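You operate a simulated robot arm through the tools that you are given. There is no shell and no other tool. Be economical: measure what you need, move in short steps, check, and stop when the job is done.

You run a simulated two-armed robot. Do the job below in one go: nothing can be reset, and whatever is moved stays where it is left.

## Task
On the packing bench, fold the grey cloth in half.

The check looks at the end state, three seconds after you hand in, the way a careful person would. Anything else that was tipped, shoved, dropped, spilled or broken makes it a failure. Flat cloth is picked up by pressing the open fingertips on it (5 to 10 N) and closing them slowly along it; thin cloth reads only 2 to 8 mm in the jaws.

## Robot
Two 7-joint arms with two-finger parallel grippers on one trunk, on a base that drives. Base frame: it is fixed to the floor where the robot stands at the start and does not move with it; the origin is under the middle of the robot, x ahead of it, y to its left, z up; the surface under the hand at the start is at about z = 800. Readings come in mm, rad, newtons and seconds.
The left shoulder is at the start at [50, 161, 1098], the right one opposite. With the tool pointing down near the work surface each hand reaches from about 220 to 680 mm from the robot's upright axis, wherever it stands, measured 20 degrees to its own side. Places, roughly: packing bench [700, 800, 800]. Payload 3.43 kg a hand.
Tool frame (each hand has its own): the origin (TCP) lies between the finger pads and is the grasp point; the fingertips stand 30 mm ahead of it; z points along the fingers, y is the line along which they close. The gripper opens to 94 mm. The fingers are 28 mm wide and 10 mm thick; the gripper's body (50 by 96 mm) begins 55 mm behind the TCP.
Orientation is that of the tool frame in the base frame, as a unit quaternion [w, x, y, z]. With the fingers straight down and closing along the base's y, the tool's x points along the base's -x, its y along +y and its z along -z.

## Interface
- The arms move only by the tool move_arm. It takes "left_plan", "right_plan" or both (then of equal length, played together; a hand with none holds still); each is text: rows parted by semicolons, each of 7 numbers parted by spaces: the shift along the tool's x, y, z in units of 50 mm (1.0 is 50 mm), then the turn, a rotation vector about the tool's x, y, z in units of 6 degrees (1.0 is 6 degrees), then the gripper command, from -1 (fully open) to 1 (shut), values between in proportion. In form: tx ty tz wx wy wz fingers; .... A call has 1 to 12 rows; each row shifts and turns the commanded pose from where the row before left it, along the tool's axes as they then stand. A call with a number of a shift or a turn outside -1 to 1 is refused whole. Rows are played at 5 a second. More than 50 mm and 0.15 rad between two rows, or a gripper value outside its range, and nothing of the call is played. Where a pose cannot be reached the arm comes as near as it can. A force on the tool above 40 N (or 10 N above the force at the start of the call, whichever is more), or a blocked arm, ends the call early, and 0.2 s more pass. The fingers move at their own pace (about 45 mm/s each) and stop on an object; they squeeze with about 42 N. The grip force told is the motor's: it shows also when the fingers shut on nothing. Time passes only in rows, and 0.2 s behind the last, so rows that do not move let the fingers close. The reply holds the time, the measured pose of the TCP, the force on the tool along the base axes, the opening and the grip force, in the units named above and with some noise, with the torque about the TCP (base axes, N m) and any sound that the robot's microphone picked up.
- Cameras (640 x 400 px; columns grow to the right, rows downward): "scene" is now at [125, 6, 1216]; the picture's right is [0.07, -1.00, 0.00], its down [-0.60, -0.04, -0.80] and it looks along [0.80, 0.06, -0.60] (base axes); focal length 264 px, centre (320, 200). "left" rides on the left gripper at [76, -14, -103] in its tool frame; the picture's right is [0.18, 0.98, 0.00], its down [-0.75, 0.14, -0.64] and it looks along [-0.63, 0.12, 0.77] (tool axes); focal length 243 px, centre (320, 200). "right" rides on the right gripper at [76, 14, -103] in its tool frame; the picture's right is [-0.18, 0.98, 0.00], its down [-0.75, -0.14, -0.64] and it looks along [-0.63, -0.12, 0.77] (tool axes); focal length 243 px, centre (320, 200). There is no depth. A picture from a camera that has moved, and an enlarged one, comes with that camera's place and axes in the base frame and with its lens.
- camera(camera): a new picture of that camera. No time passes.
- slide_trunk(by): slides the trunk up (or, below 0, down) by that many mm; the arms and the scene camera ride with it, the base frame stays. It gives what a move gives, with no picture.
- drive_base(legs): drives the robot by 1 to 6 legs, each [ahead, left, turn to the left] in mm, mm and rad, along the robot's own axes; the way and the turn of a leg run together, so that a leg with both is an arc; at most 1500 mm and 3.142 rad a leg. The arms and the cameras ride along, it lands a little off, and it stops where it bumps. It gives what a move gives.
- aim_head(pan, tilt): turns the head with the scene camera to pan (to the left, within 1.396 rad either way) and tilt (down, from -0.506 to 1.204), counted from straight ahead of the robot. It gives what a move gives.
- enlarge(camera, box): a new picture of the part [left, top, right, bottom] of that camera's present view, enlarged. No time passes.
- sign_off(): hands the job in; it is judged then, once.

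Work in short steps. Places have to be worked out from the pictures, the camera data and where the tool is seen: move nearer, look again, correct. Check each grasp and each placing, and mend what went wrong. You have 120 turns and 108 pictures in all, those below and enlarged ones among them. Open the grippers and draw the arms clear of the work before you hand the job in, unless the task says otherwise; then end with one line.

The tools are called after "Request:" by a JSON object that holds its "op" and its "data". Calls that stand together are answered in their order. move_arm: Moves the arms, as the interface text tells. Its arguments: {"type":"object","properties":{"left_plan":{"type":"string"},"right_plan":{"type":"string"}},"required":[]} The other tools are called the same way: slide_trunk (by) slides the trunk up or down; drive_base (legs) drives the base; aim_head (pan, tilt) turns the head that bears the scene camera; camera (camera) takes a picture; enlarge (camera, box) takes an enlarged picture of a part of a camera's view; sign_off () hands the job in.

At the start:

```text
time_s: 0.0
left_position: [467.1, 287.4, 955.7]
left_orientation: [0.0, 0.0, 1.0, -0.001]
left_ft_force: [-0.3, -0.8, 0.0]
left_wrist_torque: [-0.03, 0.0, -0.01]
left_width: 94.1
left_gripper_force: 0.1
right_position: [394.8, -107.9, 1024.0]
right_orientation: [0.0, 0.0, 1.0, 0.0]
right_ft_force: [-0.5, 0.4, -0.5]
right_wrist_torque: [0.01, 0.0, -0.02]
right_width: 94.2
right_gripper_force: 0.0
trunk travel left (down, up): [-125.0, 142.0]
robot x, y, heading: [-1.1, -0.3, 0.006]
head pan, tilt: [0.073, 0.648]
```

scene: 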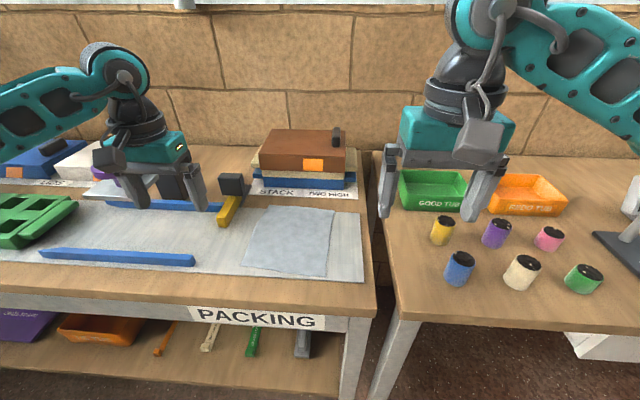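
right: 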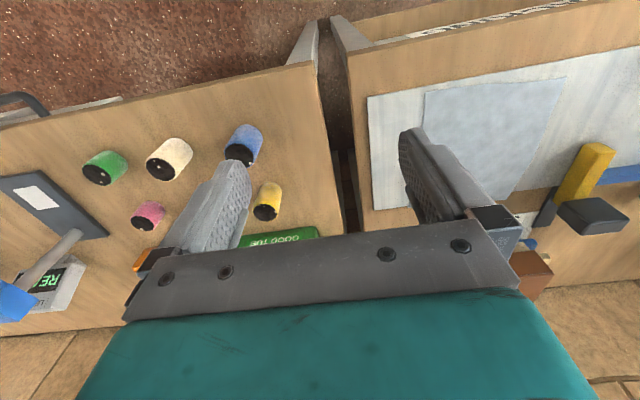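
left: 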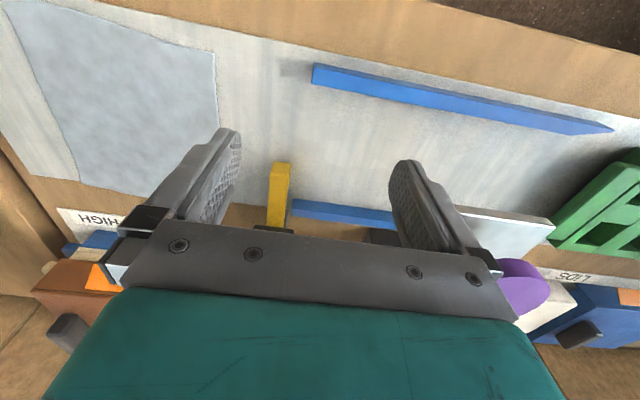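

The cloth appears to span roughly x 440–645, y 10–200 on the bench. I'll shift the base left so it is centred between the arms, then look again.

Request:
{"op": "drive_base", "data": {"legs": [[0, 100, 0]]}}

Request:
{"op": "aim_head", "data": {"pan": 0.0, "tilt": 0.75}}

Request:
{"op": "enlarge", "data": {"camera": "scene", "box": [200, 120, 440, 270]}}

Request:
{"op": "camera", "data": {"camera": "scene"}}

```text
time_s: 1.5
left_position: [466.1, 387.8, 956.1]
left_orientation: [0.0, 0.0, 1.0, 0.0]
left_ft_force: [0.1, 0.0, 0.4]
left_wrist_torque: [-0.01, 0.01, -0.03]
left_width: 94.0
left_gripper_force: 0.0
right_position: [395.2, -8.8, 1024.5]
right_orientation: [0.0, 0.0, 1.0, 0.0]
right_ft_force: [0.3, -0.1, 0.6]
right_wrist_torque: [-0.01, 0.02, -0.04]
right_width: 94.2
right_gripper_force: 0.0
trunk travel left (down, up): [-125.0, 142.0]
robot x, y, heading: [-0.9, 103.8, -0.004]
head pan, tilt: [0.073, 0.648]
```

```text
time_s: 2.2
left_position: [467.2, 387.9, 956.0]
left_orientation: [0.0, 0.0, 1.0, 0.001]
left_ft_force: [-0.1, -0.6, 0.0]
left_wrist_torque: [0.01, 0.03, 0.01]
left_width: 94.1
left_gripper_force: 0.0
right_position: [393.9, -9.3, 1025.0]
right_orientation: [-0.001, 0.0, 1.0, 0.0]
right_ft_force: [-0.8, 0.4, 0.7]
right_wrist_torque: [0.02, 0.04, 0.0]
right_width: 94.1
right_gripper_force: 0.1
trunk travel left (down, up): [-125.0, 142.0]
robot x, y, heading: [0.3, 101.4, 0.004]
head pan, tilt: [0.0, 0.75]
```

```text
2.67 times, centred on (320, 195) of scene
camera zoom: at [121.3, 99.9, 1207.4], right [0.0, -1.0, 0.0], down [-0.68, 0.0, -0.73], along [0.73, 0.0, -0.68], focal length 704 px, centre (320, 213)
```

zoom: 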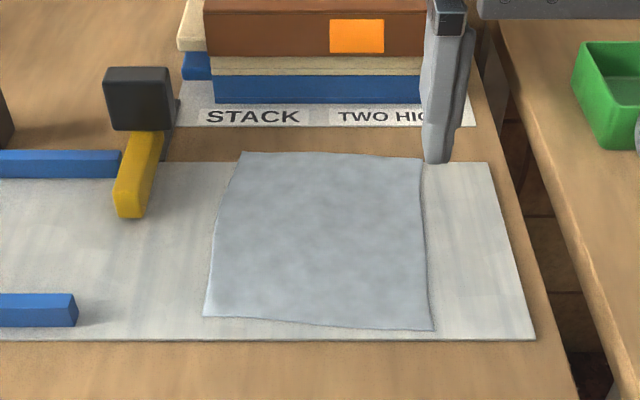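

```text
103 pictures are left
camera scene: at [121.3, 99.9, 1207.4], right [0.0, -1.0, 0.0], down [-0.68, 0.0, -0.73], along [0.73, 0.0, -0.68], focal length 264 px, centre (320, 200)
```

scene: 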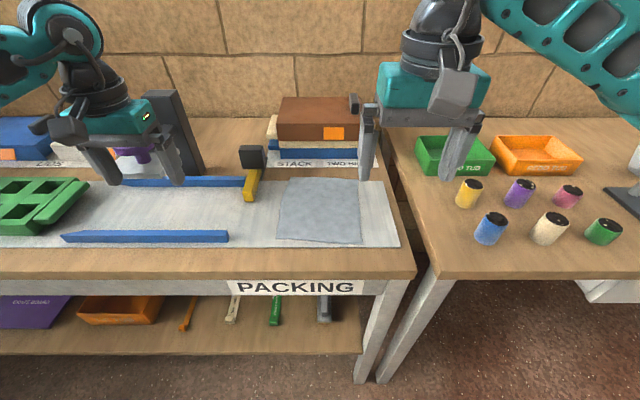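

The enlarged view gives corners of about NL (447,185), NR (435,18), FL (643,175), FR (633,5). I'll fold the near edge over to the far edge with both hands, so I bring the hands above the near corners with part-open fingers.

Request:
{"op": "move_arm", "data": {"left_plan": "0.016 -0.90 0.2 0 0 0 0.28;0.016 -0.90 0.2 0 0 0 0.28;0.016 -0.90 0.2 0 0 0 0.28;0.016 -0.90 0.2 0 0 0 0.28;0.016 -0.90 0.2 0 0 0 0.28;0 0 0 0 0 0 0.28", "right_plan": "-0.244 0.2 0.46 0 0 0 0.28;-0.244 0.2 0.46 0 0 0 0.28;-0.244 0.2 0.46 0 0 0 0.28;-0.244 0.2 0.46 0 0 0 0.28;-0.244 0.2 0.46 0 0 0 0.28;0 0 0 0 0 0 0.28"}}

Request:
{"op": "camera", "data": {"camera": "left"}}

Request:
{"op": "camera", "data": {"camera": "right"}}

Request:
{"op": "camera", "data": {"camera": "scene"}}

```text
time_s: 3.6
left_position: [463.5, 164.1, 909.0]
left_orientation: [0.0, 0.0, 1.0, 0.0]
left_ft_force: [-0.8, -0.1, -0.1]
left_wrist_torque: [0.01, 0.01, 0.0]
left_width: 33.9
left_gripper_force: 0.0
right_position: [455.0, 40.2, 909.5]
right_orientation: [0.0, 0.0, 1.0, 0.0]
right_ft_force: [0.1, -0.1, 0.3]
right_wrist_torque: [0.0, 0.01, -0.01]
right_width: 33.9
right_gripper_force: 0.1
trunk travel left (down, up): [-125.0, 142.0]
robot x, y, heading: [2.9, 99.9, -0.001]
head pan, tilt: [0.0, 0.75]
```

```text
102 pictures are left
camera left: at [387.3, 149.5, 1012.0], right [-0.18, 0.98, 0.0], down [0.75, 0.14, 0.64], along [0.63, 0.12, -0.77], focal length 243 px, centre (320, 200)
```

left: 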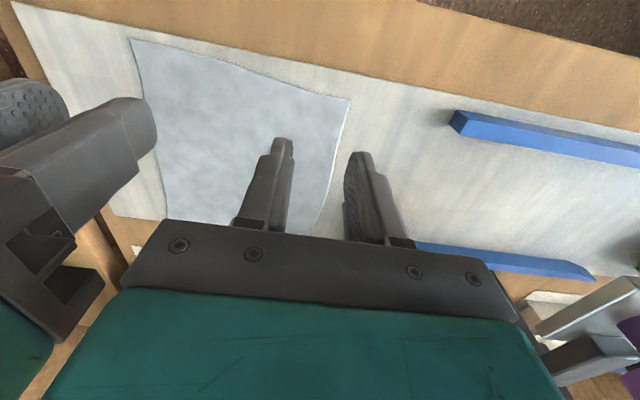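

```text
101 pictures are left
camera right: at [380.9, 55.9, 1012.8], right [0.18, 0.98, 0.0], down [0.75, -0.14, 0.64], along [0.63, -0.12, -0.77], focal length 243 px, centre (320, 200)
```

right: 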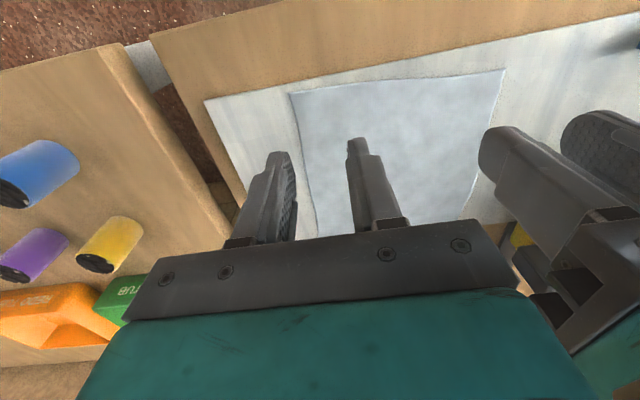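

```text
100 pictures are left
camera scene: at [121.3, 99.9, 1207.3], right [0.0, -1.0, 0.0], down [-0.68, 0.0, -0.73], along [0.73, 0.0, -0.68], focal length 264 px, centre (320, 200)
```

scene: 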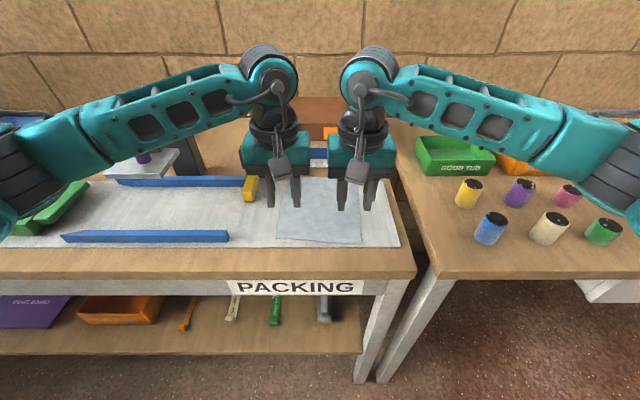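

The corner estimates agree in the wrist views. I'll bring both outer fingers just inside the cloth and come down to about 10 mm above it.

Request:
{"op": "move_arm", "data": {"left_plan": "0 -0.12 0.4 0 0 0 0.36;0 0 0.4 0 0 0 0.36;0 0 0.4 0 0 0 0.36;0 0 0.18 0 0 0 0.36;0 0 0 0 0 0 0.36", "right_plan": "0 0.08 0.4 0 0 0 0.36;0 0 0.4 0 0 0 0.36;0 0 0.4 0 0 0 0.36;0 0 0.19 0 0 0 0.36;0 0 0 0 0 0 0.36"}}

Request:
{"op": "camera", "data": {"camera": "left"}}

Request:
{"op": "camera", "data": {"camera": "right"}}

```text
time_s: 4.8
left_position: [463.9, 158.1, 837.8]
left_orientation: [0.0, 0.0, 1.0, 0.0]
left_ft_force: [0.5, -0.3, 0.2]
left_wrist_torque: [-0.01, -0.04, -0.02]
left_width: 30.0
left_gripper_force: 0.1
right_position: [456.1, 45.1, 839.1]
right_orientation: [0.0, 0.0, 1.0, 0.0]
right_ft_force: [0.3, 0.0, 0.1]
right_wrist_torque: [0.01, 0.03, 0.0]
right_width: 30.1
right_gripper_force: 0.0
trunk travel left (down, up): [-125.0, 142.0]
robot x, y, heading: [0.5, 100.0, -0.004]
head pan, tilt: [0.0, 0.75]
```

```text
99 pictures are left
camera left: at [387.5, 144.2, 940.4], right [-0.18, 0.98, 0.0], down [0.75, 0.14, 0.64], along [0.63, 0.12, -0.77], focal length 243 px, centre (320, 200)
```

left: 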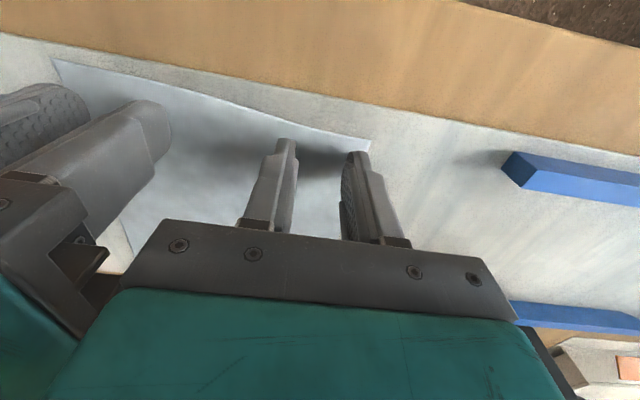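

```text
98 pictures are left
camera right: at [380.4, 60.9, 942.9], right [0.18, 0.98, 0.0], down [0.75, -0.14, 0.64], along [0.63, -0.12, -0.77], focal length 243 px, centre (320, 200)
```

right: 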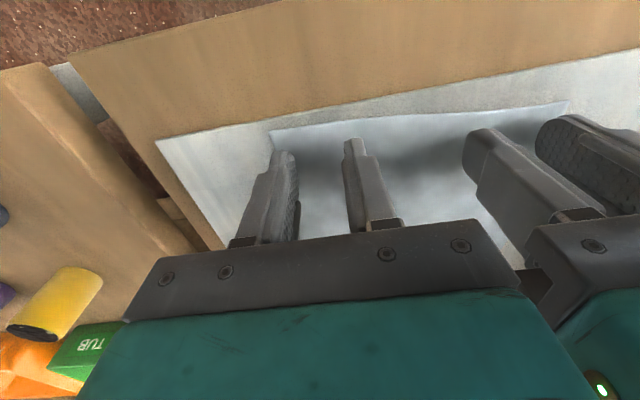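

Both fingertips sit just inside the cloth near the corners. I lower them in small steps until I feel contact.

Request:
{"op": "move_arm", "data": {"left_plan": "0 0 0.06 0 0 0 0.36;0 0 0.06 0 0 0 0.36;0 0 0 0 0 0 0.36", "right_plan": "0 0 0.07 0 0 0 0.36;0 0 0.07 0 0 0 0.36;0 0 0 0 0 0 0.36"}}

```text
time_s: 5.6
left_position: [462.4, 158.1, 834.7]
left_orientation: [0.003, -0.001, 1.0, -0.001]
left_ft_force: [2.8, 2.8, 20.6]
left_wrist_torque: [0.21, 0.06, 0.02]
left_width: 30.1
left_gripper_force: 0.1
right_position: [455.4, 46.3, 836.0]
right_orientation: [0.002, 0.0, 1.0, 0.001]
right_ft_force: [0.3, -2.5, 17.1]
right_wrist_torque: [-0.23, 0.09, 0.01]
right_width: 30.3
right_gripper_force: 0.3
trunk travel left (down, up): [-125.0, 142.0]
robot x, y, heading: [-2.3, 98.0, -0.0]
head pan, tilt: [0.0, 0.75]
```

Contact is at a TCP height of about 835, with 17–21 N pressing. I ease off to 5–10 N.

Request:
{"op": "move_arm", "data": {"left_plan": "0 0 -0.038 0 0 0 0.36;0 0 0 0 0 0 0.36", "right_plan": "0 0 -0.03 0 0 0 0.36;0 0 0 0 0 0 0.36"}}

```text
time_s: 6.2
left_position: [462.7, 157.2, 835.5]
left_orientation: [0.002, 0.0, 1.0, -0.001]
left_ft_force: [3.5, 0.8, 21.9]
left_wrist_torque: [0.21, -0.06, -0.06]
left_width: 30.2
left_gripper_force: 0.0
right_position: [454.7, 45.7, 835.2]
right_orientation: [0.002, -0.001, 1.0, 0.0]
right_ft_force: [3.4, -0.3, 15.6]
right_wrist_torque: [-0.14, 0.02, 0.01]
right_width: 30.0
right_gripper_force: 0.1
trunk travel left (down, up): [-125.0, 142.0]
robot x, y, heading: [1.7, 98.7, -0.001]
head pan, tilt: [0.0, 0.75]
```

The force hardly changed, so I ease up a little more.

Request:
{"op": "move_arm", "data": {"left_plan": "0 0 -0.04 0 0 0 0.36;0 0 0 0 0 0 0.36", "right_plan": "0 0 -0.03 0 0 0 0.36;0 0 0 0 0 0 0.36"}}

```text
time_s: 6.8
left_position: [461.2, 157.3, 835.3]
left_orientation: [0.0, -0.001, 1.0, -0.001]
left_ft_force: [0.5, -2.2, 10.9]
left_wrist_torque: [0.04, -0.05, 0.03]
left_width: 30.1
left_gripper_force: 0.0
right_position: [454.3, 44.7, 834.8]
right_orientation: [0.0, 0.0, 1.0, 0.0]
right_ft_force: [0.8, 1.5, 10.3]
right_wrist_torque: [-0.04, 0.01, 0.02]
right_width: 30.0
right_gripper_force: 0.0
trunk travel left (down, up): [-125.0, 142.0]
robot x, y, heading: [3.6, 102.2, -0.004]
head pan, tilt: [0.0, 0.75]
```

Pressing at about 10 N now. I ease up a touch and close both grippers slowly.

Request:
{"op": "move_arm", "data": {"left_plan": "0 0 -0.01 0 0 0 0.42;0 0 0 0 0 0 0.48;0 0 0 0 0 0 0.54;0 0 0 0 0 0 0.6;0 0 0 0 0 0 0.66;0 0 0 0 0 0 0.72;0 0 0 0 0 0 0.78;0 0 0 0 0 0 0.84;0 0 0 0 0 0 0.9;0 0 0 0 0 0 0.96;0 0 0 0 0 0 1;0 0 0 0 0 0 1", "right_plan": "0 0 -0.01 0 0 0 0.42;0 0 0 0 0 0 0.48;0 0 0 0 0 0 0.54;0 0 0 0 0 0 0.6;0 0 0 0 0 0 0.66;0 0 0 0 0 0 0.72;0 0 0 0 0 0 0.78;0 0 0 0 0 0 0.84;0 0 0 0 0 0 0.9;0 0 0 0 0 0 0.96;0 0 0 0 0 0 1;0 0 0 0 0 0 1"}}

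Request:
{"op": "camera", "data": {"camera": "left"}}

Request:
{"op": "camera", "data": {"camera": "right"}}

```text
time_s: 9.4
left_position: [461.8, 157.1, 837.5]
left_orientation: [0.002, 0.001, 1.0, -0.002]
left_ft_force: [0.8, -13.5, 9.1]
left_wrist_torque: [-0.45, 0.1, 0.18]
left_width: 2.5
left_gripper_force: 36.9
right_position: [454.6, 44.9, 837.9]
right_orientation: [0.002, -0.001, 1.0, 0.002]
right_ft_force: [1.8, 14.1, 10.5]
right_wrist_torque: [0.47, -0.01, -0.07]
right_width: 2.7
right_gripper_force: 37.9
trunk travel left (down, up): [-125.0, 142.0]
robot x, y, heading: [-2.5, 99.4, 0.004]
head pan, tilt: [0.0, 0.75]
```

```text
97 pictures are left
camera left: at [386.5, 142.8, 939.9], right [-0.18, 0.98, 0.0], down [0.75, 0.14, 0.64], along [0.63, 0.11, -0.77], focal length 243 px, centre (320, 200)
```

left: 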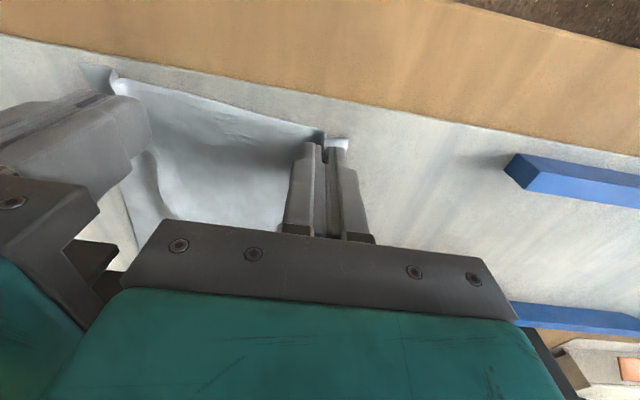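

```text
96 pictures are left
camera right: at [379.7, 60.6, 941.0], right [0.18, 0.98, 0.0], down [0.75, -0.14, 0.64], along [0.63, -0.11, -0.77], focal length 243 px, centre (320, 200)
```

right: 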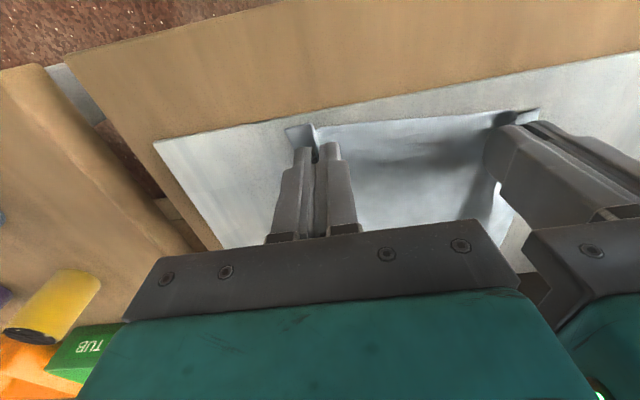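

Both jaws hold cloth (2.5 and 2.7 mm), with about 14 N of pull between the hands. I bring them 2 mm closer, lift and trace the first half of the arc slowly.

Request:
{"op": "move_arm", "data": {"left_plan": "0 -0.04 -0.05 0 0 0 1;-0.03 -0.009 -0.19 0 0 0 1;-0.04 -0.009 -0.19 0 0 0 1;-0.075 -0.009 -0.18 0 0 0 1;-0.09 -0.009 -0.18 0 0 0 1;-0.13 -0.009 -0.153 0 0 0 1;-0.13 -0.009 -0.153 0 0 0 1;-0.17 -0.009 -0.117 0 0 0 1;-0.17 -0.009 -0.117 0 0 0 1;-0.2 -0.02 -0.074 0 0 0 1;-0.2 -0.02 -0.074 0 0 0 1;-0.2 -0.009 -0.04 0 0 0 1", "right_plan": "0 0.04 -0.05 0 0 0 1;-0.03 -0.009 -0.19 0 0 0 1;-0.04 -0.009 -0.19 0 0 0 1;-0.075 -0.009 -0.18 0 0 0 1;-0.09 -0.009 -0.18 0 0 0 1;-0.13 -0.009 -0.153 0 0 0 1;-0.13 -0.009 -0.153 0 0 0 1;-0.17 -0.009 -0.117 0 0 0 1;-0.17 -0.009 -0.117 0 0 0 1;-0.2 -0.02 -0.074 0 0 0 1;-0.2 -0.02 -0.074 0 0 0 1;-0.2 -0.009 -0.04 0 0 0 1"}}

Request:
{"op": "camera", "data": {"camera": "scene"}}

Request:
{"op": "camera", "data": {"camera": "left"}}

```text
time_s: 12.0
left_position: [534.5, 149.2, 912.3]
left_orientation: [-0.001, -0.001, 1.0, 0.0]
left_ft_force: [0.0, -7.9, -0.3]
left_wrist_torque: [-0.29, 0.0, 0.06]
left_width: 2.0
left_gripper_force: 36.7
right_position: [528.8, 43.4, 910.9]
right_orientation: [0.001, 0.0, 1.0, 0.0]
right_ft_force: [-0.3, 8.0, 0.0]
right_wrist_torque: [0.25, 0.01, -0.07]
right_width: 1.6
right_gripper_force: 36.3
trunk travel left (down, up): [-125.0, 142.0]
robot x, y, heading: [-6.2, 97.6, 0.006]
head pan, tilt: [0.0, 0.75]
```

```text
95 pictures are left
camera scene: at [121.3, 99.8, 1207.3], right [0.0, -1.0, 0.0], down [-0.68, 0.0, -0.73], along [0.73, 0.0, -0.68], focal length 264 px, centre (320, 200)
```

scene: 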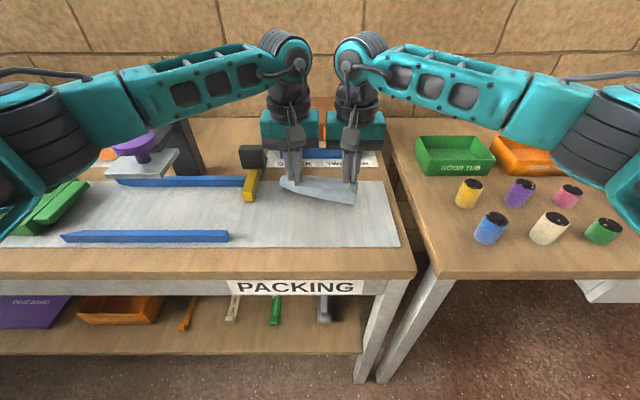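

```text
94 pictures are left
camera left: at [458.1, 135.7, 1014.5], right [-0.18, 0.98, 0.0], down [0.75, 0.14, 0.64], along [0.63, 0.12, -0.77], focal length 243 px, centre (320, 200)
```

left: 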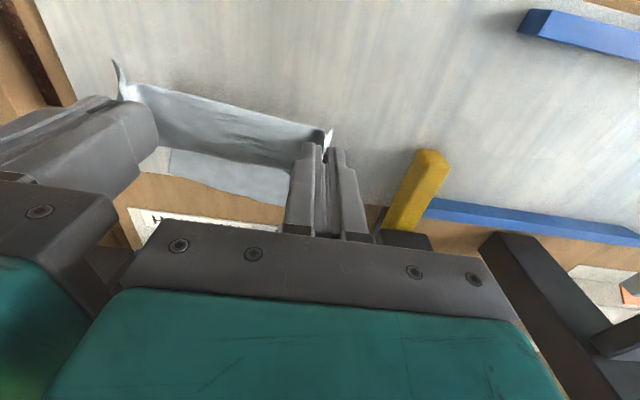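

The near half is up. I check that the far half still lies flat on the bench.

Request:
{"op": "enlarge", "data": {"camera": "scene", "box": [240, 120, 400, 220]}}

Request:
{"op": "camera", "data": {"camera": "right"}}

```text
4.00 times, centred on (320, 170) of scene
camera zoom: at [121.3, 99.8, 1207.3], right [0.0, -1.0, 0.0], down [-0.68, 0.0, -0.73], along [0.73, 0.0, -0.68], focal length 1056 px, centre (320, 320)
```

zoom: 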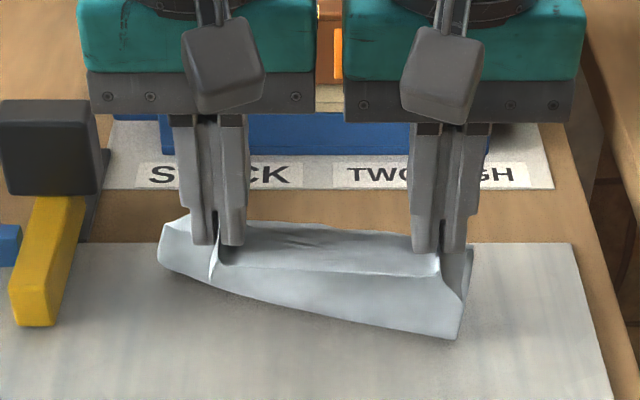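

```text
92 pictures are left
camera right: at [453.6, 57.6, 1015.0], right [0.18, 0.98, 0.0], down [0.75, -0.14, 0.64], along [0.63, -0.12, -0.77], focal length 243 px, centre (320, 200)
```

right: 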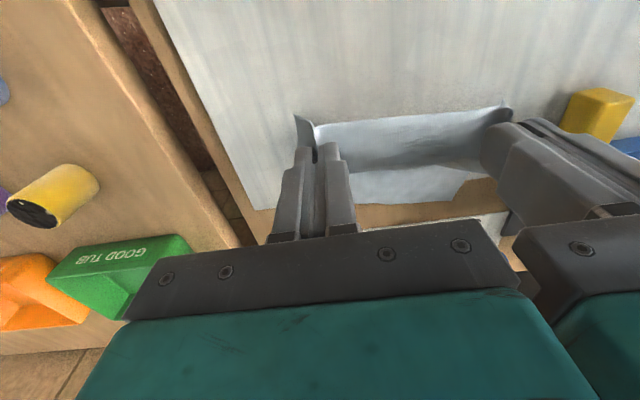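

The flap is standing and the far half is still down. I carry on over the arc and stop short of the surface for another look.

Request:
{"op": "move_arm", "data": {"left_plan": "-0.2 -0.01 0.02 0 0 0 1;-0.2 -0.01 0.03 0 0 0 1;-0.2 -0.01 0.05 0 0 0 1;-0.2 -0.01 0.07 0 0 0 1;-0.2 -0.01 0.1 0 0 0 1;-0.18 -0.01 0.12 0 0 0 1;-0.16 -0.01 0.15 0 0 0 1;-0.16 -0.01 0.17 0 0 0 1", "right_plan": "-0.2 -0.01 0.02 0 0 0 1;-0.2 -0.01 0.03 0 0 0 1;-0.2 -0.01 0.05 0 0 0 1;-0.2 -0.01 0.07 0 0 0 1;-0.2 -0.01 0.1 0 0 0 1;-0.18 -0.01 0.12 0 0 0 1;-0.16 -0.01 0.15 0 0 0 1;-0.16 -0.01 0.17 0 0 0 1"}}

Request:
{"op": "enlarge", "data": {"camera": "scene", "box": [240, 120, 400, 220]}}

Request:
{"op": "camera", "data": {"camera": "right"}}

Request:
{"op": "camera", "data": {"camera": "left"}}

```text
time_s: 13.8
left_position: [609.3, 145.4, 877.0]
left_orientation: [0.0, 0.001, 1.0, -0.001]
left_ft_force: [0.3, -9.4, 0.1]
left_wrist_torque: [-0.28, 0.03, 0.07]
left_width: 1.9
left_gripper_force: 36.6
right_position: [602.8, 38.6, 876.0]
right_orientation: [0.0, -0.001, 1.0, 0.0]
right_ft_force: [0.4, 10.3, -0.7]
right_wrist_torque: [0.35, -0.03, -0.03]
right_width: 1.7
right_gripper_force: 36.8
trunk travel left (down, up): [-125.0, 142.0]
robot x, y, heading: [-0.1, 102.5, 0.001]
head pan, tilt: [0.0, 0.75]
```

```text
4.00 times, centred on (320, 170) of scene
camera zoom: at [121.4, 99.8, 1207.3], right [0.0, -1.0, 0.0], down [-0.68, 0.0, -0.73], along [0.73, 0.0, -0.68], focal length 1056 px, centre (320, 320)
```

zoom: 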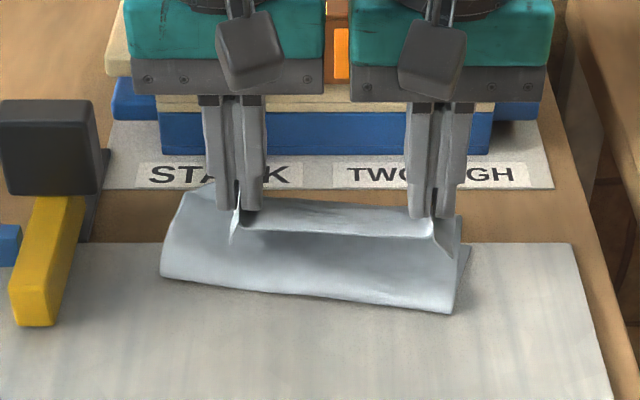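

```text
90 pictures are left
camera right: at [527.6, 52.7, 979.9], right [0.18, 0.98, 0.0], down [0.75, -0.14, 0.64], along [0.63, -0.12, -0.77], focal length 243 px, centre (320, 200)
```

right: 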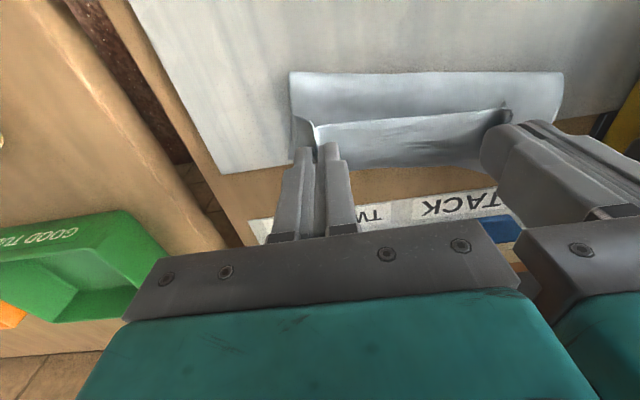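

```text
89 pictures are left
camera left: at [533.4, 131.8, 978.8], right [-0.18, 0.98, 0.0], down [0.75, 0.14, 0.64], along [0.63, 0.12, -0.77], focal length 243 px, centre (320, 200)
```

left: 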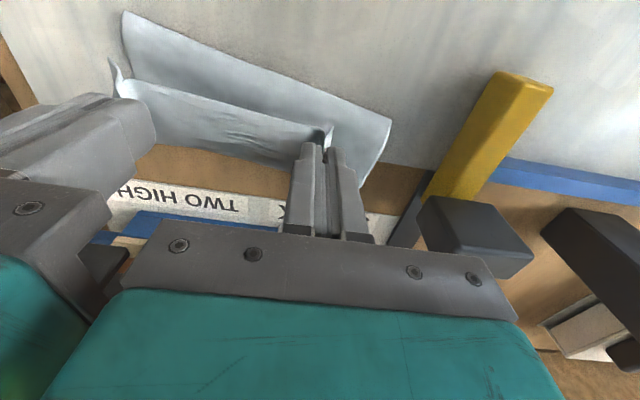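

The hem was pinched about 28 mm deep with an upright tool, so it stays facing the robot instead of turning over, and the far half has crept forward. I'll reverse the arc, lay the flap back and regrasp only the very edge, tilting the hands this time.

Request:
{"op": "move_arm", "data": {"left_plan": "0.2 0 -0.2 0 0 0 1;0.25 0 -0.2 0 0 0 1;0.35 0.01 -0.15 0 0 0 1;0.35 0.01 -0.1 0 0 0 1;0.35 0.01 0 0 0 0 1;0.35 0.01 0.1 0 0 0 1;0.3 0.01 0.2 0 0 0 1;0.3 0.01 0.25 0 0 0 1;0.25 0.01 0.3 0 0 0 1;0.1 0.01 0.3 0 0 0 1;0 0 0 0 0 0 1", "right_plan": "0.2 0 -0.2 0 0 0 1;0.25 0 -0.2 0 0 0 1;0.35 0.01 -0.15 0 0 0 1;0.35 0.01 -0.1 0 0 0 1;0.35 0.01 0 0 0 0 1;0.35 0.01 0.1 0 0 0 1;0.3 0.01 0.2 0 0 0 1;0.3 0.01 0.25 0 0 0 1;0.25 0.01 0.3 0 0 0 1;0.1 0.01 0.3 0 0 0 1;0 0 0 0 0 0 1"}}

Request:
{"op": "enlarge", "data": {"camera": "scene", "box": [240, 140, 400, 240]}}

Request:
{"op": "camera", "data": {"camera": "right"}}

```text
time_s: 16.2
left_position: [469.9, 151.1, 851.7]
left_orientation: [0.0, 0.0, 1.0, -0.001]
left_ft_force: [-0.3, -11.3, 0.5]
left_wrist_torque: [-0.36, -0.01, 0.06]
left_width: 1.8
left_gripper_force: 36.3
right_position: [462.6, 42.6, 851.2]
right_orientation: [0.0, 0.0, 1.0, 0.001]
right_ft_force: [0.7, 12.0, -0.7]
right_wrist_torque: [0.38, 0.03, -0.02]
right_width: 1.8
right_gripper_force: 37.2
trunk travel left (down, up): [-125.0, 142.0]
robot x, y, heading: [1.5, 101.1, -0.003]
head pan, tilt: [0.0, 0.75]
```

```text
4.00 times, centred on (320, 190) of scene
camera zoom: at [121.3, 99.8, 1207.3], right [0.0, -1.0, 0.0], down [-0.68, 0.0, -0.73], along [0.73, 0.0, -0.68], focal length 1056 px, centre (320, 240)
```

zoom: 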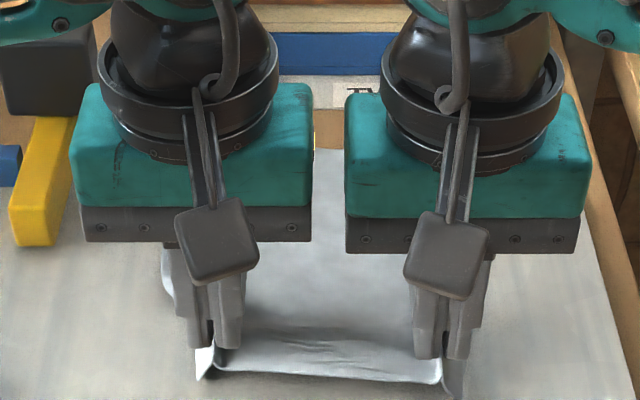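

```text
87 pictures are left
camera right: at [387.8, 57.1, 954.6], right [0.18, 0.98, 0.0], down [0.75, -0.14, 0.64], along [0.63, -0.12, -0.77], focal length 243 px, centre (320, 200)
```

right: 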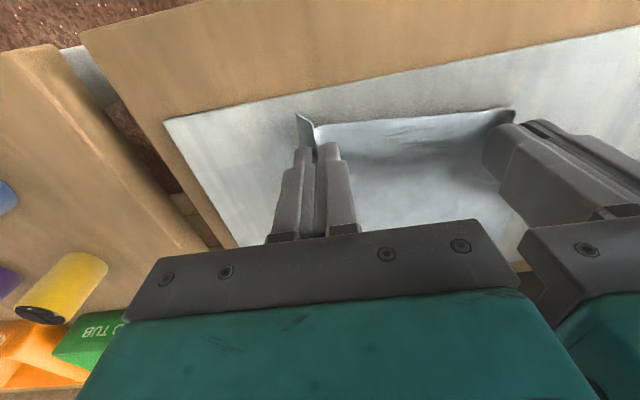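

The flap is back over its old place. I lower the last 12 mm while drawing it slightly toward me, open and rise.

Request:
{"op": "move_arm", "data": {"left_plan": "0.1 0 0.12 0 0 0 1;0.06 0.03 0.12 0 0 0 1;0 0 0 0 0 0 0.7;0 0 0 0 0 0 0.36;0 0 0 0 0 0 0.36;0 0 -0.2 0 0 0 0.36;0 0 -0.8 0 0 0 0.36;0 0 -0.8 0 0 0 0.36", "right_plan": "0.1 0 0.12 0 0 0 1;0.06 -0.03 0.12 0 0 0 1;0 0 0 0 0 0 0.7;0 0 0 0 0 0 0.36;0 0 0 0 0 0 0.36;0 0 -0.2 0 0 0 0.36;0 0 -0.8 0 0 0 0.36;0 0 -0.8 0 0 0 0.36"}}

Request:
{"op": "camera", "data": {"camera": "left"}}

Request:
{"op": "camera", "data": {"camera": "right"}}

Request:
{"op": "enlarge", "data": {"camera": "scene", "box": [240, 140, 400, 240]}}

```text
time_s: 18.0
left_position: [462.8, 150.2, 928.8]
left_orientation: [0.0, 0.0, 1.0, 0.0]
left_ft_force: [-0.3, -0.1, 0.0]
left_wrist_torque: [0.02, 0.0, 0.0]
left_width: 30.0
left_gripper_force: 0.0
right_position: [453.9, 40.3, 930.5]
right_orientation: [0.0, 0.0, 1.0, 0.0]
right_ft_force: [0.1, 0.9, 0.3]
right_wrist_torque: [0.01, 0.0, 0.05]
right_width: 30.2
right_gripper_force: 0.0
trunk travel left (down, up): [-125.0, 142.0]
robot x, y, heading: [1.3, 100.0, 0.004]
head pan, tilt: [0.0, 0.75]
```

```text
86 pictures are left
camera left: at [386.2, 136.9, 1032.1], right [-0.18, 0.98, 0.0], down [0.75, 0.14, 0.64], along [0.63, 0.12, -0.77], focal length 243 px, centre (320, 200)
```

left: 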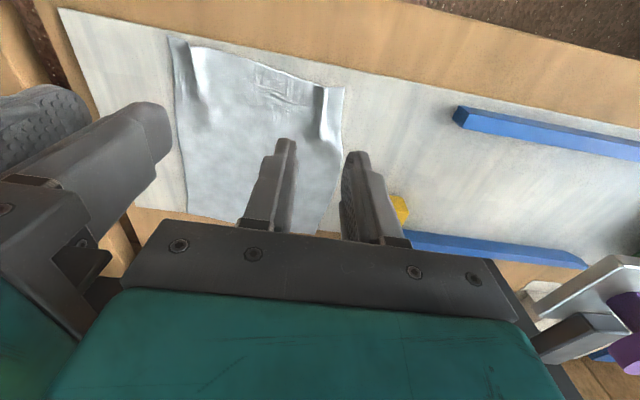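

```text
85 pictures are left
camera right: at [379.4, 54.7, 1035.5], right [0.18, 0.98, 0.0], down [0.75, -0.14, 0.64], along [0.63, -0.12, -0.77], focal length 243 px, centre (320, 200)
```

right: 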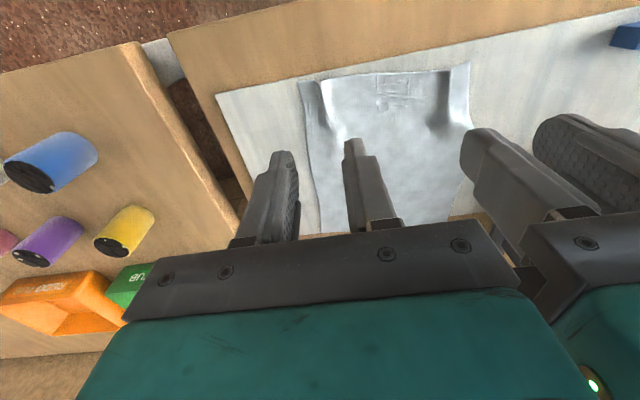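

```text
4.00 times, centred on (320, 190) of scene
camera zoom: at [121.0, 99.8, 1207.3], right [0.0, -1.0, 0.0], down [-0.68, 0.0, -0.73], along [0.73, 0.0, -0.68], focal length 1056 px, centre (320, 240)
```

zoom: 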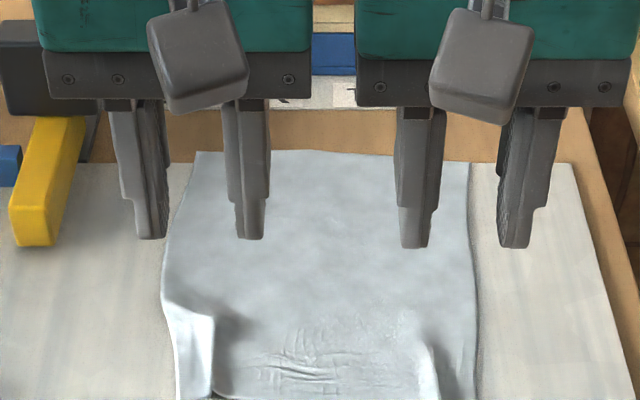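

The cloth is spread out again (hem x≈443 at left, 431 at right) with small ridges where I pinched. I move so the fingers overlap only the last ~10 mm of the hem at those ridges.

Request:
{"op": "move_arm", "data": {"left_plan": "0.24 0.02 0.5 0 0 0 0.45;0.24 0.02 0.5 0 0 0 0.45;0 0 0.5 0 0 0 0.45;0 0 0.1 0 0 0 0.45;0 0 0 0 0 0 0.45", "right_plan": "0.27 0.03 0.5 0 0 0 0.45;0.27 0.03 0.5 0 0 0 0.45;0 0 0.5 0 0 0 0.45;0 0 0.1 0 0 0 0.45;0 0 0 0 0 0 0.45"}}

Request:
{"op": "camera", "data": {"camera": "left"}}

Request:
{"op": "camera", "data": {"camera": "right"}}

Request:
{"op": "enlarge", "data": {"camera": "scene", "box": [240, 160, 400, 260]}}

```text
time_s: 19.2
left_position: [440.0, 152.8, 849.6]
left_orientation: [0.0, 0.0, 1.0, 0.0]
left_ft_force: [-0.2, 0.1, -0.5]
left_wrist_torque: [0.0, -0.02, 0.02]
left_width: 25.9
left_gripper_force: 0.1
right_position: [427.7, 43.3, 848.4]
right_orientation: [0.001, 0.0, 1.0, 0.0]
right_ft_force: [-0.8, -0.2, -0.8]
right_wrist_torque: [0.01, -0.01, -0.02]
right_width: 26.1
right_gripper_force: 0.2
trunk travel left (down, up): [-125.0, 142.0]
robot x, y, heading: [3.9, 101.2, -0.003]
head pan, tilt: [0.0, 0.75]
```

```text
83 pictures are left
camera left: at [362.7, 138.8, 951.9], right [-0.18, 0.98, 0.0], down [0.75, 0.14, 0.64], along [0.63, 0.12, -0.77], focal length 243 px, centre (320, 200)
```

left: 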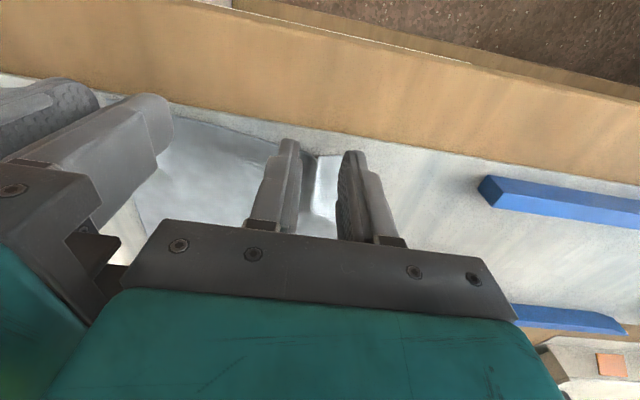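

```text
82 pictures are left
camera right: at [352.4, 58.8, 952.7], right [0.18, 0.98, 0.0], down [0.75, -0.14, 0.64], along [0.63, -0.12, -0.77], focal length 243 px, centre (320, 200)
```

right: 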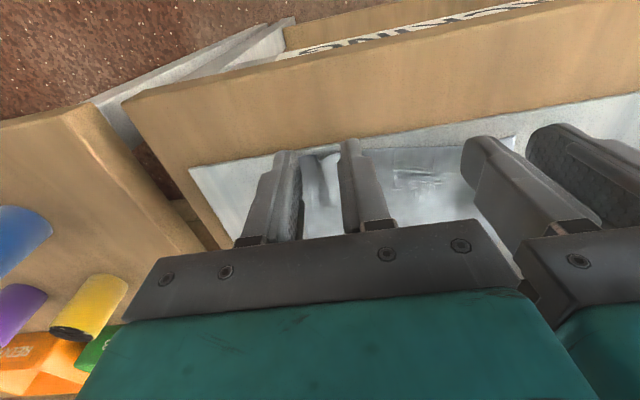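

```text
4.00 times, centred on (320, 210) of scene
camera zoom: at [121.3, 99.8, 1207.3], right [0.0, -1.0, 0.0], down [-0.68, 0.0, -0.73], along [0.73, 0.0, -0.68], focal length 1056 px, centre (320, 160)
```

zoom: 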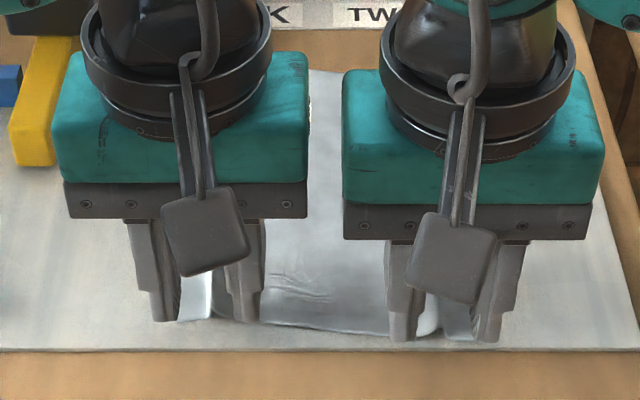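

The ridges are between the fingers and the overlap is about 10 mm. I lower into light contact.

Request:
{"op": "move_arm", "data": {"left_plan": "0 0 0.14 0 0 0 0.45;0 0 0.14 0 0 0 0.45;0 0 0 0 0 0 0.45", "right_plan": "0 0 0.13 0 0 0 0.45;0 0 0.13 0 0 0 0.45;0 0 0 0 0 0 0.45"}}

```text
time_s: 20.0
left_position: [438.1, 153.5, 834.7]
left_orientation: [0.0, 0.0, 1.0, 0.0]
left_ft_force: [-0.3, 0.1, 2.8]
left_wrist_torque: [0.0, -0.02, -0.02]
left_width: 25.9
left_gripper_force: 0.1
right_position: [427.5, 43.4, 836.7]
right_orientation: [0.0, 0.0, 1.0, 0.0]
right_ft_force: [0.1, -0.8, 1.0]
right_wrist_torque: [0.01, 0.0, -0.01]
right_width: 25.9
right_gripper_force: 0.1
trunk travel left (down, up): [-125.0, 142.0]
robot x, y, heading: [0.3, 100.2, 0.002]
head pan, tilt: [0.0, 0.75]
```

Just touching. I press slightly more (about 1 mm) and close slowly.

Request:
{"op": "move_arm", "data": {"left_plan": "0 0 0.015 0 0 0 0.45;0 0 0 0 0 0 0.5;0 0 0 0 0 0 0.55;0 0 0 0 0 0 0.6;0 0 0 0 0 0 0.66;0 0 0 0 0 0 0.72;0 0 0 0 0 0 0.78;0 0 0 0 0 0 0.84;0 0 0 0 0 0 0.9;0 0 0 0 0 0 0.96;0 0 0 0 0 0 1;0 0 0 0 0 0 1", "right_plan": "0 0 0.03 0 0 0 0.45;0 0 0 0 0 0 0.5;0 0 0 0 0 0 0.55;0 0 0 0 0 0 0.6;0 0 0 0 0 0 0.66;0 0 0 0 0 0 0.72;0 0 0 0 0 0 0.78;0 0 0 0 0 0 0.84;0 0 0 0 0 0 0.9;0 0 0 0 0 0 0.96;0 0 0 0 0 0 1;0 0 0 0 0 0 1"}}

Request:
{"op": "enlarge", "data": {"camera": "scene", "box": [240, 160, 400, 260]}}

Request:
{"op": "enlarge", "data": {"camera": "right", "box": [240, 100, 400, 200]}}

Request:
{"op": "enlarge", "data": {"camera": "left", "box": [240, 100, 400, 200]}}

```text
time_s: 22.6
left_position: [436.7, 152.9, 835.0]
left_orientation: [0.001, 0.0, 1.0, 0.0]
left_ft_force: [1.0, -2.5, 14.9]
left_wrist_torque: [-0.08, -0.18, -0.01]
left_width: 2.4
left_gripper_force: 37.0
right_position: [426.6, 43.0, 836.2]
right_orientation: [0.0, 0.0, 1.0, -0.001]
right_ft_force: [0.6, -0.9, 7.4]
right_wrist_torque: [0.01, -0.07, 0.0]
right_width: 0.0
right_gripper_force: 33.2
trunk travel left (down, up): [-125.0, 142.0]
robot x, y, heading: [-0.8, 99.7, 0.003]
head pan, tilt: [0.0, 0.75]
```

```text
4.00 times, centred on (320, 210) of scene
camera zoom: at [119.8, 99.7, 1207.6], right [0.0, -1.0, 0.0], down [-0.68, 0.0, -0.73], along [0.73, 0.0, -0.68], focal length 1056 px, centre (320, 160)
```

zoom: 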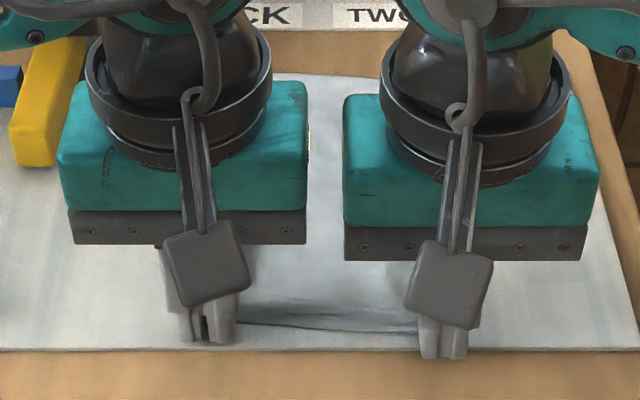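

```text
4.00 times, centred on (320, 150) of right
camera zoom: at [352.1, 58.1, 940.2], right [0.18, 0.98, 0.0], down [0.75, -0.14, 0.64], along [0.63, -0.12, -0.77], focal length 970 px, centre (320, 400)
```

zoom: 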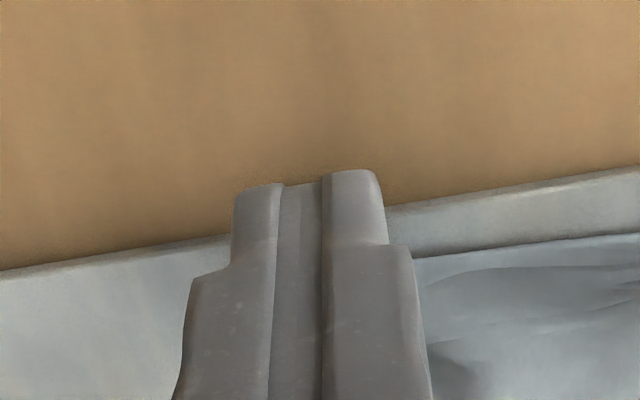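

```text
4.00 times, centred on (320, 150) of left
camera zoom: at [361.2, 139.2, 937.7], right [-0.18, 0.98, 0.0], down [0.75, 0.14, 0.64], along [0.63, 0.12, -0.77], focal length 970 px, centre (320, 400)
```

zoom: 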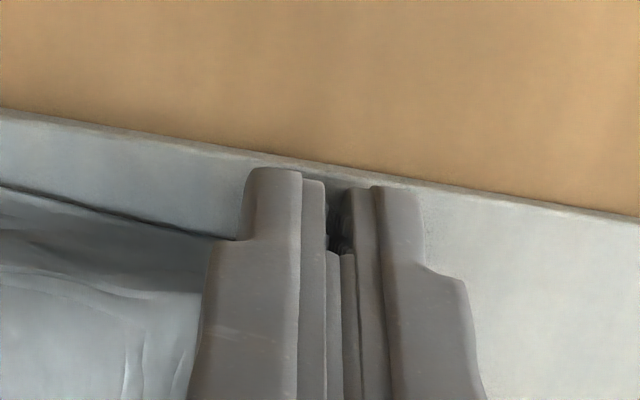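

The left hand holds cloth (2.4 mm) but the right shut on nothing, because the hem there is about 5 mm further on than I judged. I open and raise the right, shift it 8 mm forward, and look.

Request:
{"op": "move_arm", "data": {"right_plan": "0 0 -0.2 0 0 0 0.7;0 0 -0.1 0 0 0 0.45;-0.16 0 0 0 0 0 0.45;0 0 0 0 0 0 0.45"}}

Request:
{"op": "camera", "data": {"camera": "right"}}

Request:
{"op": "enlarge", "data": {"camera": "scene", "box": [280, 180, 400, 255]}}

```text
time_s: 23.6
left_position: [437.7, 152.5, 834.2]
left_orientation: [0.001, -0.001, 1.0, -0.001]
left_ft_force: [0.0, 1.0, 19.7]
left_wrist_torque: [-0.03, -0.23, 0.02]
left_width: 2.2
left_gripper_force: 36.5
right_position: [436.1, 44.8, 851.8]
right_orientation: [0.001, 0.0, 1.0, 0.0]
right_ft_force: [-0.2, 0.6, 0.7]
right_wrist_torque: [0.0, 0.0, -0.02]
right_width: 25.9
right_gripper_force: 0.1
trunk travel left (down, up): [-125.0, 142.0]
robot x, y, heading: [4.5, 101.8, 0.0]
head pan, tilt: [0.0, 0.75]
```

```text
77 pictures are left
camera right: at [360.3, 58.9, 954.5], right [0.18, 0.98, 0.0], down [0.75, -0.14, 0.64], along [0.63, -0.12, -0.77], focal length 243 px, centre (320, 200)
```

right: 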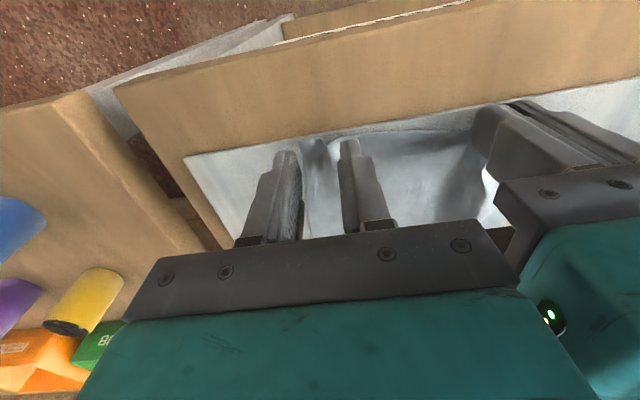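

```text
5.33 times, centred on (340, 218) of scene
camera zoom: at [119.9, 99.8, 1207.6], right [0.0, -1.0, 0.0], down [-0.68, 0.0, -0.73], along [0.73, 0.0, -0.68], focal length 1408 px, centre (213, 107)
```

zoom: 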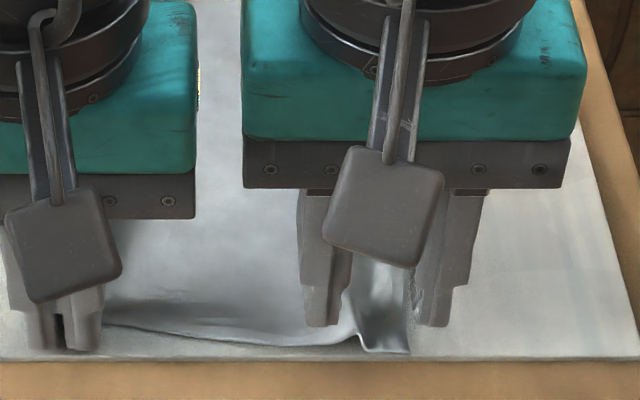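

The right ridge and corner now lie between the fingers. I relieve the left hand's press slightly, then lower the right and close it.

Request:
{"op": "move_arm", "data": {"left_plan": "0 0 -0.04 0 0 0 1;0 0 0 0 0 0 1;0 0 0 0 0 0 1;0 0 0 0 0 0 1;0 0 0 0 0 0 1;0 0 0 0 0 0 1;0 0 0 0 0 0 1;0 0 0 0 0 0 1;0 0 0 0 0 0 1;0 0 0 0 0 0 1;0 0 0 0 0 0 1;0 0 0 0 0 0 1", "right_plan": "0 0 0.18 0 0 0 0.45;0 0 0.19 0 0 0 0.45;0 0 0 0 0 0 0.5;0 0 0 0 0 0 0.56;0 0 0 0 0 0 0.62;0 0 0 0 0 0 0.68;0 0 0 0 0 0 0.75;0 0 0 0 0 0 0.82;0 0 0 0 0 0 0.88;0 0 0 0 0 0 0.95;0 0 0 0 0 0 1;0 0 0 0 0 0 1"}}

Request:
{"op": "camera", "data": {"camera": "right"}}

Request:
{"op": "enlarge", "data": {"camera": "scene", "box": [280, 180, 400, 255]}}

```text
time_s: 26.2
left_position: [436.7, 153.0, 837.6]
left_orientation: [0.001, 0.0, 1.0, -0.001]
left_ft_force: [-0.7, -6.4, -0.1]
left_wrist_torque: [-0.18, -0.01, -0.02]
left_width: 1.8
left_gripper_force: 36.9
right_position: [435.8, 45.2, 834.5]
right_orientation: [0.004, 0.0, 1.0, 0.003]
right_ft_force: [0.2, 6.4, 29.8]
right_wrist_torque: [0.29, -0.03, 0.03]
right_width: 2.1
right_gripper_force: 36.5
trunk travel left (down, up): [-125.0, 142.0]
robot x, y, heading: [-1.1, 101.4, 0.002]
head pan, tilt: [0.0, 0.75]
```

```text
75 pictures are left
camera right: at [360.4, 59.2, 938.6], right [0.18, 0.98, 0.01], down [0.75, -0.14, 0.65], along [0.64, -0.11, -0.76], focal length 243 px, centre (320, 200)
```

right: 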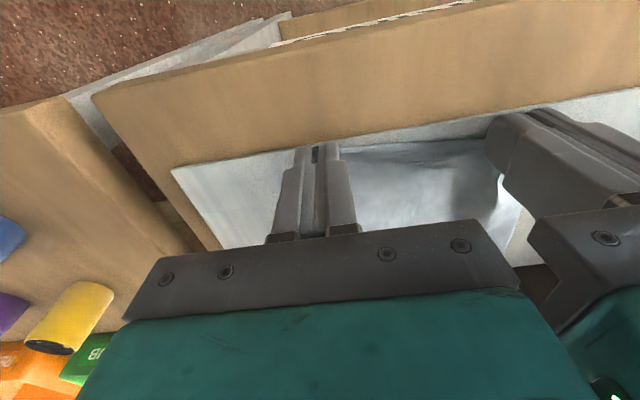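

```text
5.33 times, centred on (340, 218) of scene
camera zoom: at [119.2, 100.2, 1207.7], right [0.0, -1.0, 0.0], down [-0.68, 0.0, -0.73], along [0.73, 0.0, -0.68], focal length 1408 px, centre (213, 107)
```

zoom: 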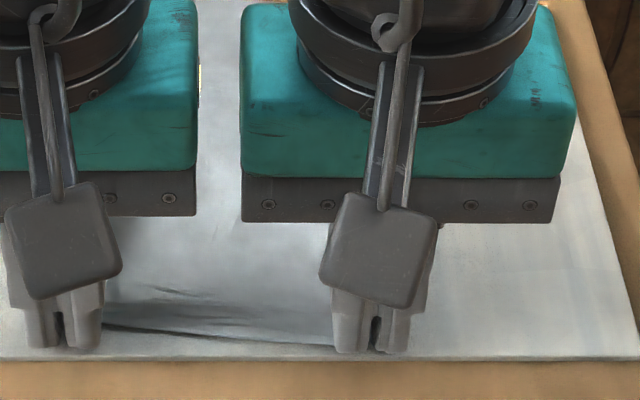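

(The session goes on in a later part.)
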